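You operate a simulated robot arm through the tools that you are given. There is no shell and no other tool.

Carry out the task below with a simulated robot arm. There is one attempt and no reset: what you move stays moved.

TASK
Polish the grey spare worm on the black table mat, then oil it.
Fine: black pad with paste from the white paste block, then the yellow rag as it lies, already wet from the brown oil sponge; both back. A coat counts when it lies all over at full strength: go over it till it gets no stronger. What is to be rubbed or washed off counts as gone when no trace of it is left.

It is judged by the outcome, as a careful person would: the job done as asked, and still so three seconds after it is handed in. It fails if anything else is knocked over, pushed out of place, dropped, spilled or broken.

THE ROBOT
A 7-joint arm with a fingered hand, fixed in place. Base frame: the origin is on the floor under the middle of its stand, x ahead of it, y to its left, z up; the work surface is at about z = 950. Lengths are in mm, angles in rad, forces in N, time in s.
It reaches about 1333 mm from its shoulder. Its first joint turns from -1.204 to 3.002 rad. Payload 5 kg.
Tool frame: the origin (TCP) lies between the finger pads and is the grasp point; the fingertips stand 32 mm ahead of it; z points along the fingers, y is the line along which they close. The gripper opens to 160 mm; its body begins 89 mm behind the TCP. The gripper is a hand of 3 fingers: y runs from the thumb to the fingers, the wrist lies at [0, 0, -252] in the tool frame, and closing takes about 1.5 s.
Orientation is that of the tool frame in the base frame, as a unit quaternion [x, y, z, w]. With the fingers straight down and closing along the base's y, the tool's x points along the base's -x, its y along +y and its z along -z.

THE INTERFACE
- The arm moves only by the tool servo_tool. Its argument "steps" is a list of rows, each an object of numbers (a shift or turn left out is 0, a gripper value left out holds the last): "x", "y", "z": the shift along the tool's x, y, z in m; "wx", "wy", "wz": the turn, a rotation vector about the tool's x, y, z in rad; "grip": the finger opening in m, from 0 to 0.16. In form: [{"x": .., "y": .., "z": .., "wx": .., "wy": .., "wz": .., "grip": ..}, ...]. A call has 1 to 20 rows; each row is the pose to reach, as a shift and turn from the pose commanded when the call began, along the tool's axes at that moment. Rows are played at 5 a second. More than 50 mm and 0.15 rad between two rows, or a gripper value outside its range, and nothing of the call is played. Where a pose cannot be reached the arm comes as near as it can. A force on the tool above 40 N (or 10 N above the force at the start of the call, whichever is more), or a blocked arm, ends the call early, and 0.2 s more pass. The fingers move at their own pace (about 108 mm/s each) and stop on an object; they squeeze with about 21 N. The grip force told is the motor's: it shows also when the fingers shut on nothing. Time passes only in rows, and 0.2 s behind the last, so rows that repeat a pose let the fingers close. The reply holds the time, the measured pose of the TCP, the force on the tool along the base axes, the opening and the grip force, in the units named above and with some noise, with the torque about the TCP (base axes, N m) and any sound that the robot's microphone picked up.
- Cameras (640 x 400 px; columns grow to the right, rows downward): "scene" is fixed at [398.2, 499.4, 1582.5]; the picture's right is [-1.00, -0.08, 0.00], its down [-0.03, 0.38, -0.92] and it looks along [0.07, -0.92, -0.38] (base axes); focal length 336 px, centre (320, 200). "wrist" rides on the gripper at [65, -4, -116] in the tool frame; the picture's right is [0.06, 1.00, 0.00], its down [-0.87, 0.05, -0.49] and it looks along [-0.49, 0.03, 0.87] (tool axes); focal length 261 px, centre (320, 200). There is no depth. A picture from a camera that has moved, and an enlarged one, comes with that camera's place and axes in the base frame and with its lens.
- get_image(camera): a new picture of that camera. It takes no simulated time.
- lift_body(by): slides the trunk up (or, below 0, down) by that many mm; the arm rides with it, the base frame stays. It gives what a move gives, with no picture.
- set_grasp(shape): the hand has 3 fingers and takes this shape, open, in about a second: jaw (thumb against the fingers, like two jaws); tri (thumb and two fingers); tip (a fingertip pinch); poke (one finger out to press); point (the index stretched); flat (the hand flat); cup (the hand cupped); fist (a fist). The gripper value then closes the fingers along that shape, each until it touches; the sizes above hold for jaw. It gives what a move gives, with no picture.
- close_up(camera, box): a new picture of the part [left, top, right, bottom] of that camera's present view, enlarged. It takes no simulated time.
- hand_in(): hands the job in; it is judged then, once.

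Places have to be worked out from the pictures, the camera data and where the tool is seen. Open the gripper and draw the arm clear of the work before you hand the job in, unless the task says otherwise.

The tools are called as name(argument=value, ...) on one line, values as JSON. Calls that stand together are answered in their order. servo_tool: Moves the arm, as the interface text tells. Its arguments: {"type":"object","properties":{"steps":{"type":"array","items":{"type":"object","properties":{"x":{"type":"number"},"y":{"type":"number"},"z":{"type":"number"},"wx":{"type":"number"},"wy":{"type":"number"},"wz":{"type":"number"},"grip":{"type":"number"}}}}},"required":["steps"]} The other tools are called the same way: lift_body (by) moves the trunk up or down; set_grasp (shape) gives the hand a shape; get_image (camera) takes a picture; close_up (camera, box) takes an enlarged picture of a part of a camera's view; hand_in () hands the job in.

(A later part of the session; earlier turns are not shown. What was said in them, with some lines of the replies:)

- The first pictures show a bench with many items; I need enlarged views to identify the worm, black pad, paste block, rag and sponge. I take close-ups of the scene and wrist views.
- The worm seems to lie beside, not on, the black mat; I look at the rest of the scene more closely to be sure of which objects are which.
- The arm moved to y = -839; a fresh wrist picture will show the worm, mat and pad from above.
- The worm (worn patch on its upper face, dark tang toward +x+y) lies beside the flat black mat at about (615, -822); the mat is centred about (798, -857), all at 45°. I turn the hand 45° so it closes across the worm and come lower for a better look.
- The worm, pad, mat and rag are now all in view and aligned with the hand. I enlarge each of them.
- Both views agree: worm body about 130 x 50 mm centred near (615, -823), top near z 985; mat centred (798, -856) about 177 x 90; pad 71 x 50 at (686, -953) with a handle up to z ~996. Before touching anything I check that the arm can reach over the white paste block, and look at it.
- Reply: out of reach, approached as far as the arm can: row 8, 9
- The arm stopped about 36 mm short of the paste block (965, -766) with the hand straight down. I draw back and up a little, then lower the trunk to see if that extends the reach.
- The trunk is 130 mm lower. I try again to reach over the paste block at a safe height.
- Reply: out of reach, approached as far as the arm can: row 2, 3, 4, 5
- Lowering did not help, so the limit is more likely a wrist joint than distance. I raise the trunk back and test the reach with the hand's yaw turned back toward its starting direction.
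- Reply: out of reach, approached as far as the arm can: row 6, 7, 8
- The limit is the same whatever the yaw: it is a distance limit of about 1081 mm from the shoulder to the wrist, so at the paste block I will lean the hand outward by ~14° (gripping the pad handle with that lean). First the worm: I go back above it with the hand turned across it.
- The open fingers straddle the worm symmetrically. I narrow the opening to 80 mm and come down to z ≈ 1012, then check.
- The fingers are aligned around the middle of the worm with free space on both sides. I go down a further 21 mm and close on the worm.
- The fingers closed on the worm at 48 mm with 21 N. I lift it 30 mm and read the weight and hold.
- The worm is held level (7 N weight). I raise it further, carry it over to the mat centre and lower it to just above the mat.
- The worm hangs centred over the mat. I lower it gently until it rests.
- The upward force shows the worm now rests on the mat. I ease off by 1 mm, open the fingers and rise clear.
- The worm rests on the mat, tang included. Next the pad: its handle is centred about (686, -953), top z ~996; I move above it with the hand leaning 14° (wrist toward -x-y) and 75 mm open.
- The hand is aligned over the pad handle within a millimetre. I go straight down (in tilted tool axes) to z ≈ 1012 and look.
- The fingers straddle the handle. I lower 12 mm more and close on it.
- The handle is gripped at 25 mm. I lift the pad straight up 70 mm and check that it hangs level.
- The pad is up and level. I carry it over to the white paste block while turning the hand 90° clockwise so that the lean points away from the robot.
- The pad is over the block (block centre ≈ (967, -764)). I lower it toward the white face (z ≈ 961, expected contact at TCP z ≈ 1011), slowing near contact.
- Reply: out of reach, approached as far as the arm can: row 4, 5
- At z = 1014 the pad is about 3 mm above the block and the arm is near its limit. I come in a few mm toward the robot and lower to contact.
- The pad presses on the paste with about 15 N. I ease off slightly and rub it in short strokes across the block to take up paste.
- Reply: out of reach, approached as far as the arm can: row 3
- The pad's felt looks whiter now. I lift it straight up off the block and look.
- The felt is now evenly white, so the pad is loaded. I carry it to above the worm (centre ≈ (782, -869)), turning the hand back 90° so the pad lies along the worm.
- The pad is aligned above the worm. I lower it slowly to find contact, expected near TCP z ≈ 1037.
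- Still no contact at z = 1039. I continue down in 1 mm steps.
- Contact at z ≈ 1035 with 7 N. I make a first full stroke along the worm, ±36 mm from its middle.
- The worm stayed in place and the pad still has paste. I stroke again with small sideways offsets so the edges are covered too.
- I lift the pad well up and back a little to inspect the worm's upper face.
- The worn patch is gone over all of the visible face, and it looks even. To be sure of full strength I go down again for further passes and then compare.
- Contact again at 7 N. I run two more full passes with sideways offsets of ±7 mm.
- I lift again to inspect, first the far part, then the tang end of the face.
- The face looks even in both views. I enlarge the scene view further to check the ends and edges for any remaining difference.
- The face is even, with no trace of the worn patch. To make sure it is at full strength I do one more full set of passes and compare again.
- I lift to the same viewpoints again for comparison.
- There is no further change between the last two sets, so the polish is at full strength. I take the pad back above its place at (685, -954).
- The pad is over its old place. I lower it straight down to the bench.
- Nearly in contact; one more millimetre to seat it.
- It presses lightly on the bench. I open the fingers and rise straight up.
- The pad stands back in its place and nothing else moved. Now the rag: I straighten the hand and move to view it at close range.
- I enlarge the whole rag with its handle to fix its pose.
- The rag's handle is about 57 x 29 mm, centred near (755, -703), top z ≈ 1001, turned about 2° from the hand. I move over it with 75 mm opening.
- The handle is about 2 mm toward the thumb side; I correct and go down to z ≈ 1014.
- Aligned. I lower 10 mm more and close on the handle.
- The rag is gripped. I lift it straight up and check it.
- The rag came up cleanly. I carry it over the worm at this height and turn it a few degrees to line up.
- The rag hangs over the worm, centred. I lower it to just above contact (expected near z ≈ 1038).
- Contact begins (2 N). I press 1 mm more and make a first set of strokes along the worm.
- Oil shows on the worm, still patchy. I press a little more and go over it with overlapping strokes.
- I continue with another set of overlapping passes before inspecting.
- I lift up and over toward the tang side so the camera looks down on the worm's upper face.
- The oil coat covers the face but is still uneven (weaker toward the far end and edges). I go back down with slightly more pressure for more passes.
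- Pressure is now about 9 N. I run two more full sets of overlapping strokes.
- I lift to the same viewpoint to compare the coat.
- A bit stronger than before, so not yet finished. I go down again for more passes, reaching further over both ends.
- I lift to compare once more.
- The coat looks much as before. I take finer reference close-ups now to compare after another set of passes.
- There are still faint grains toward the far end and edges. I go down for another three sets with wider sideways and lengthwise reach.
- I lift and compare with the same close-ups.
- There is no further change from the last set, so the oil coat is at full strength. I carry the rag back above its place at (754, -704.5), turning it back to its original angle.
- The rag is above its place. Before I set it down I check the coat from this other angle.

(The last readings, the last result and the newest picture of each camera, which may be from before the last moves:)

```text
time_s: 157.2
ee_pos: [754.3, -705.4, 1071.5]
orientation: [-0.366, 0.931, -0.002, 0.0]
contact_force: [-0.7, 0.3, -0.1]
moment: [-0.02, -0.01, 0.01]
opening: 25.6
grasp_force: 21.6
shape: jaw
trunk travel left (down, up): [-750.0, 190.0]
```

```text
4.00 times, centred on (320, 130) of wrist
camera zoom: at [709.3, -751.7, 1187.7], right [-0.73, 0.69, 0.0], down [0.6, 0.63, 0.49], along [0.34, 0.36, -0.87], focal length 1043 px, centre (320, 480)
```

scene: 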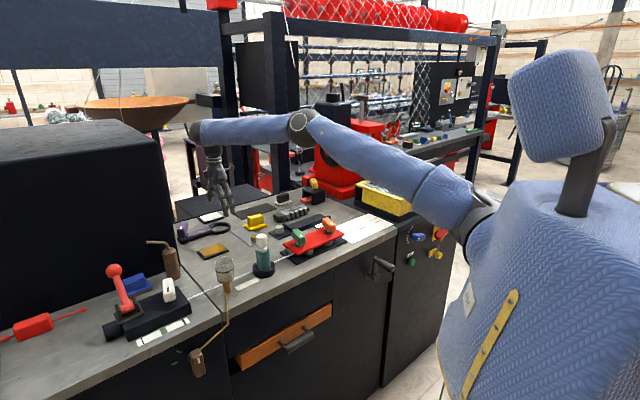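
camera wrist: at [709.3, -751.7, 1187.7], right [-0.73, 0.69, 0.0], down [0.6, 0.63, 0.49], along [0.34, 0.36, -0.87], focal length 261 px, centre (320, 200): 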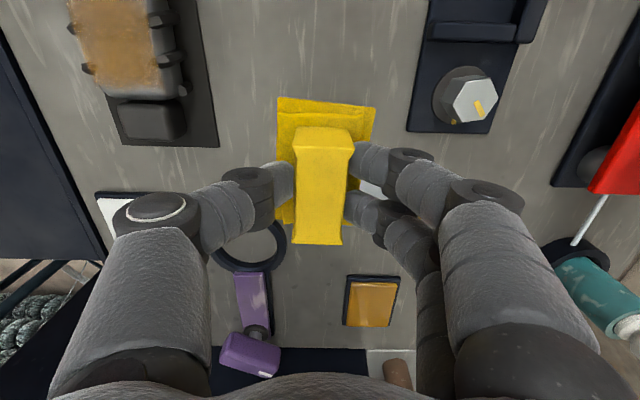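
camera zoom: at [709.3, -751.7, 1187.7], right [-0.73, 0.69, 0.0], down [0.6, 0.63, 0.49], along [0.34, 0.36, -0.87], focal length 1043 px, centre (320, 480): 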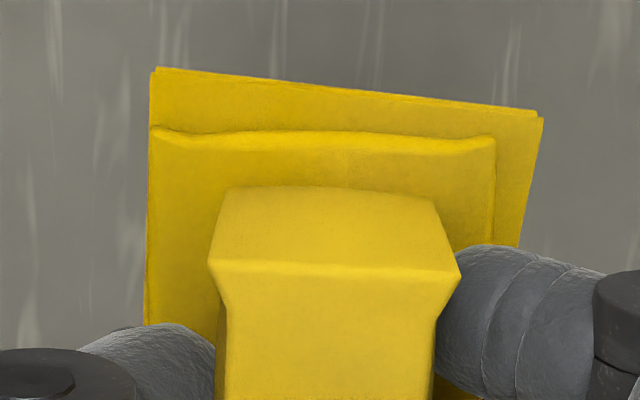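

The near half is even. I shift back 75 mm to see the whole worm at once from the side while still holding the rag.

servo_tool(steps=[{"x": 0.025, "z": -0.01}, {"x": 0.05, "z": -0.02}, {"x": 0.078, "z": -0.025}, {"x": 0.078, "z": -0.025}])

get_image(camera="wrist")

close_up(camera="wrist", box=[60, 0, 284, 140])

```text
time_s: 158.2
ee_pos: [700.5, -757.6, 1095.9]
orientation: [-0.367, 0.93, 0.0, 0.001]
contact_force: [-0.4, 0.3, -1.1]
moment: [-0.02, 0.02, 0.01]
opening: 25.2
grasp_force: 20.7
shape: jaw
trunk travel left (down, up): [-750.0, 190.0]
```

```text
taken
camera wrist: at [654.4, -804.4, 1212.2], right [-0.73, 0.69, 0.0], down [0.6, 0.63, 0.49], along [0.34, 0.36, -0.87], focal length 261 px, centre (320, 200)
```

wrist: 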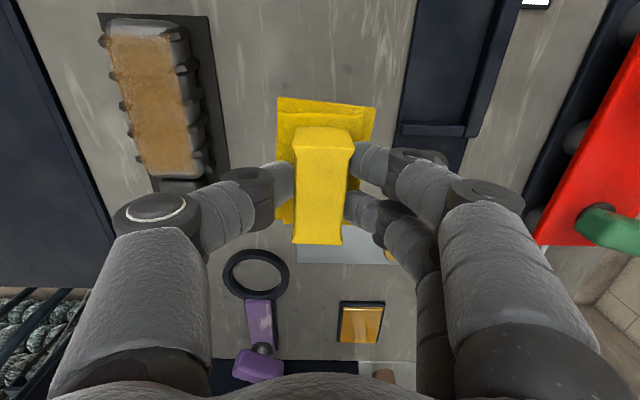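

```text
2.86 times, centred on (172, 70) of wrist
camera zoom: at [654.4, -804.4, 1212.2], right [-0.73, 0.69, 0.0], down [0.6, 0.63, 0.49], along [0.34, 0.36, -0.87], focal length 745 px, centre (743, 571)
```

zoom: 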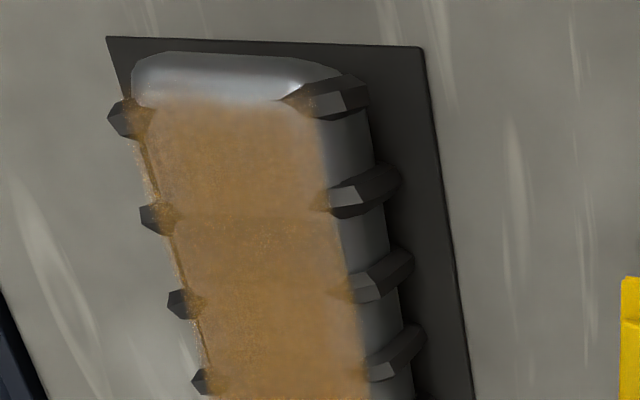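

The coat is even over the whole face. I return above the rag's place and lower toward the bench.

servo_tool(steps=[{"x": -0.026, "z": -0.0}, {"x": -0.052, "z": 0.0}, {"x": -0.078, "z": 0.01}, {"x": -0.078, "z": 0.035}, {"x": -0.078, "z": 0.065}, {"x": -0.078, "z": 0.085}, {"x": -0.078, "z": 0.085}])

get_image(camera="wrist")

close_up(camera="scene", box=[200, 180, 296, 240])

```text
time_s: 159.8
ee_pos: [755.4, -705.2, 1012.4]
orientation: [-0.367, 0.93, -0.001, 0.001]
contact_force: [-0.2, -0.4, -0.3]
moment: [-0.01, 0.0, 0.01]
opening: 25.1
grasp_force: 20.6
shape: jaw
trunk travel left (down, up): [-750.0, 190.0]
```

```text
taken
camera wrist: at [710.4, -751.5, 1127.1], right [-0.73, 0.69, 0.0], down [0.6, 0.63, 0.49], along [0.34, 0.36, -0.87], focal length 261 px, centre (320, 200)
```

wrist: 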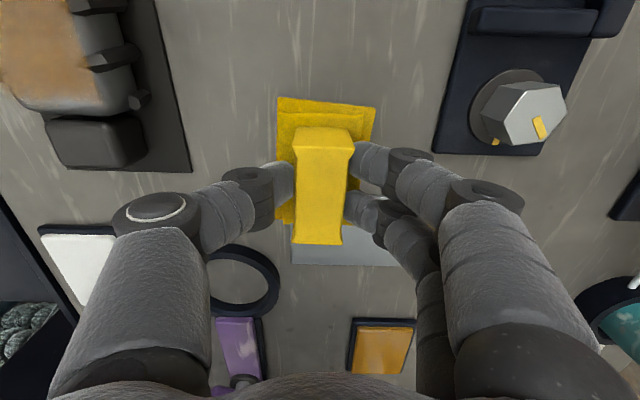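

```text
6.67 times, centred on (248, 210) of scene
camera zoom: at [398.2, 499.4, 1582.5], right [-1.0, -0.08, 0.0], down [-0.03, 0.38, -0.92], along [0.07, -0.92, -0.38], focal length 2240 px, centre (800, 133)
```

zoom: 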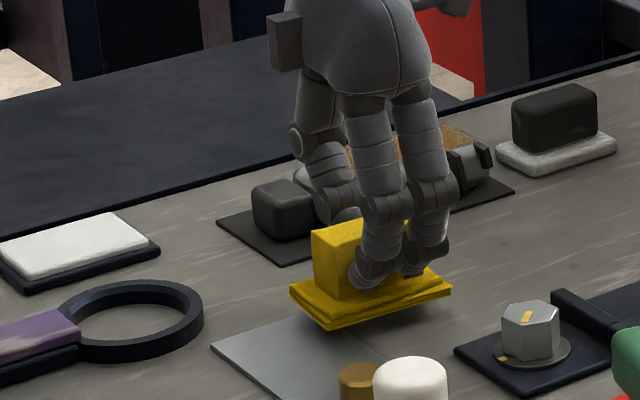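

The rag is 9–10 mm above the bench, over its old place. I lower it in small steps until it rests.

servo_tool(steps=[{"z": 0.004}, {"z": 0.008}, {"z": 0.0095}, {"z": 0.0095}])

servo_tool(steps=[{"z": 0.001}, {"z": 0.001}])

```text
time_s: 160.8
ee_pos: [755.4, -704.3, 1003.1]
orientation: [-0.366, 0.931, -0.001, 0.0]
contact_force: [-0.5, -1.2, 0.8]
moment: [0.04, 0.01, -0.03]
opening: 25.3
grasp_force: 20.8
shape: jaw
trunk travel left (down, up): [-750.0, 190.0]
```

```text
time_s: 161.4
ee_pos: [754.1, -704.2, 1001.5]
orientation: [-0.367, 0.93, -0.001, 0.001]
contact_force: [-1.1, -2.1, 5.7]
moment: [0.04, -0.01, 0.01]
opening: 25.3
grasp_force: 20.8
shape: jaw
trunk travel left (down, up): [-750.0, 190.0]
```

It rests with about 6 N. I open the fingers and rise straight up.

servo_tool(steps=[{"z": -0.0005, "grip": 0.03}, {"z": -0.0005, "grip": 0.045}, {"z": -0.0005, "grip": 0.06}, {"z": -0.0005, "grip": 0.075}, {"z": -0.0005, "grip": 0.08}, {"z": -0.02, "grip": 0.08}, {"z": -0.045, "grip": 0.08}, {"z": -0.085, "grip": 0.08}, {"z": -0.125, "grip": 0.08}, {"z": -0.125, "grip": 0.08}])

get_image(camera="wrist")

close_up(camera="scene", box=[190, 160, 350, 260])

close_up(camera="scene", box=[220, 200, 284, 240])

```text
time_s: 163.6
ee_pos: [754.3, -704.2, 1124.1]
orientation: [-0.367, 0.93, -0.001, -0.001]
contact_force: [-0.7, -0.2, -0.2]
moment: [0.04, -0.01, -0.02]
opening: 79.4
grasp_force: 0.1
shape: jaw
trunk travel left (down, up): [-750.0, 190.0]
```

```text
taken
camera wrist: at [709.7, -751.4, 1239.4], right [-0.73, 0.69, 0.0], down [0.6, 0.63, 0.49], along [0.34, 0.36, -0.87], focal length 261 px, centre (320, 200)
```

wrist: 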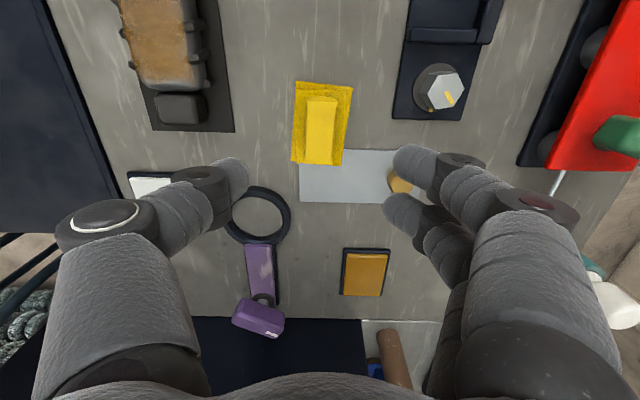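

```text
4.00 times, centred on (270, 210) of scene
camera zoom: at [398.2, 499.4, 1582.5], right [-1.0, -0.08, 0.0], down [-0.03, 0.38, -0.92], along [0.07, -0.92, -0.38], focal length 1344 px, centre (520, 160)
```

zoom: 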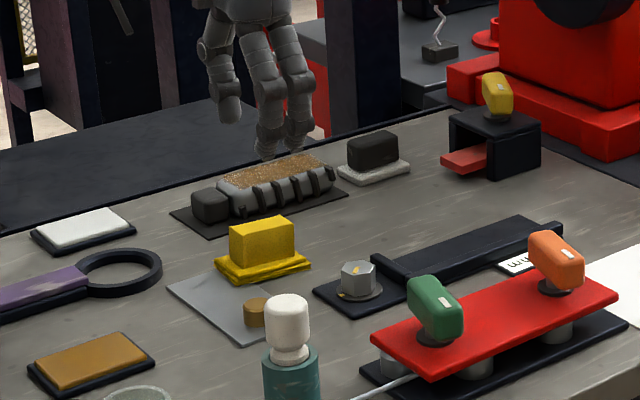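

```text
10.00 times, centred on (252, 220) of scene
camera zoom: at [398.2, 499.4, 1582.5], right [-1.0, -0.08, 0.0], down [-0.03, 0.38, -0.92], along [0.07, -0.92, -0.38], focal length 3360 px, centre (1000, 0)
```

zoom: 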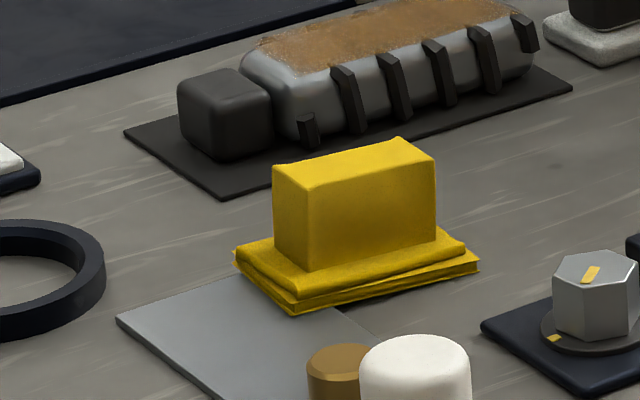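

The rag sits exactly where it lay before, and the pad and worm are in place. I raise the arm, open the hand fully and withdraw to the starting area.

servo_tool(steps=[{"z": -0.045, "grip": 0.09}, {"z": -0.09, "grip": 0.11}, {"z": -0.13, "grip": 0.13}, {"x": 0.0186, "y": 0.0331, "z": -0.13, "grip": 0.15}, {"x": 0.0373, "y": 0.0662, "z": -0.13, "grip": 0.16}, {"x": 0.0559, "y": 0.0994, "z": -0.13}, {"x": 0.0746, "y": 0.1325, "z": -0.13}, {"x": 0.0932, "y": 0.1656, "z": -0.13}, {"x": 0.1119, "y": 0.1987, "z": -0.13}, {"x": 0.1305, "y": 0.2319, "z": -0.13}, {"x": 0.1492, "y": 0.265, "z": -0.13}, {"x": 0.1678, "y": 0.2981, "z": -0.13}, {"x": 0.1678, "y": 0.2981, "z": -0.13}])

get_image(camera="scene")

close_up(camera="scene", box=[230, 170, 350, 245])

close_up(camera="scene", box=[236, 190, 276, 215])

```text
time_s: 166.4
ee_pos: [431.2, -600.0, 1253.8]
orientation: [-0.366, 0.93, -0.001, 0.0]
contact_force: [0.5, 0.1, 0.6]
moment: [-0.01, 0.08, -0.01]
opening: 159.9
grasp_force: 0.1
shape: jaw
trunk travel left (down, up): [-750.0, 190.0]
```

```text
taken
```

scene: 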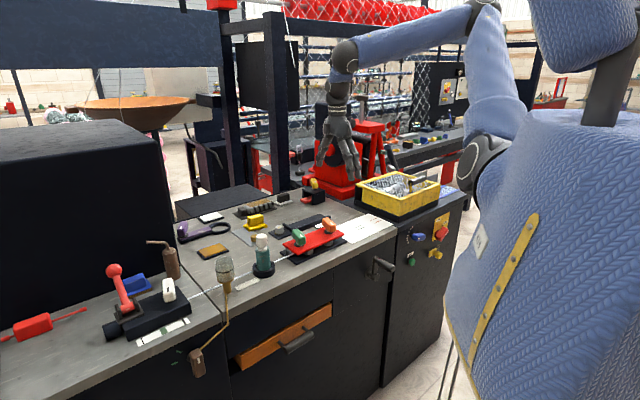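

```text
5.33 times, centred on (290, 208) of scene
camera zoom: at [398.2, 499.4, 1582.5], right [-1.0, -0.08, 0.0], down [-0.03, 0.38, -0.92], along [0.07, -0.92, -0.38], focal length 1792 px, centre (480, 160)
```

zoom: 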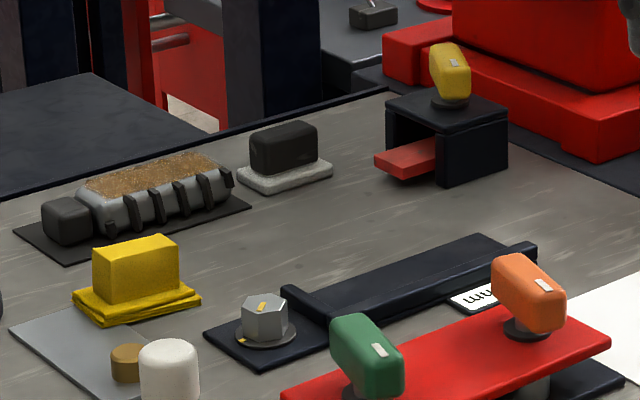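

```text
16.00 times, centred on (256, 202) of scene
camera zoom: at [398.2, 499.4, 1582.5], right [-1.0, -0.08, 0.0], down [-0.03, 0.38, -0.92], along [0.07, -0.92, -0.38], focal length 5376 px, centre (1344, 160)
```

zoom: 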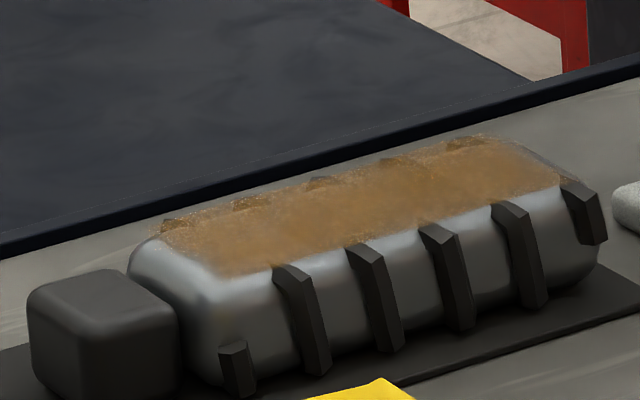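

Everything is in its place: the worm on the black mat is polished and evenly oiled, pad and rag are back where they lay, the hand is open and clear. I hand the job in.

hand_in()

```text
The job is handed in.
```

I polished and oiled the spare worm on the black mat, put the pad and rag back, and handed the job in. I don't have the verdict.

- **Worm:** It was lying beside the mat, so I moved it onto the mat first and left it there when done.
- **Polish:** I loaded the black pad on the white paste block and rubbed until two sets of strokes in a row made no difference. No trace of the worn patch is left.
- **Oil:** I used the rag as it lay, without dipping it again, until the coat stopped changing. It looks even over the whole upper face.
- **Back in place:** The rag lies where it was, and the pad is within about 2 mm of its old spot. I saw nothing else moved or knocked over.

I judged both coats by eye from the pictures, and only on the worm's upper face, which is where the worn patch was. The arm is back at its starting area with the hand open.
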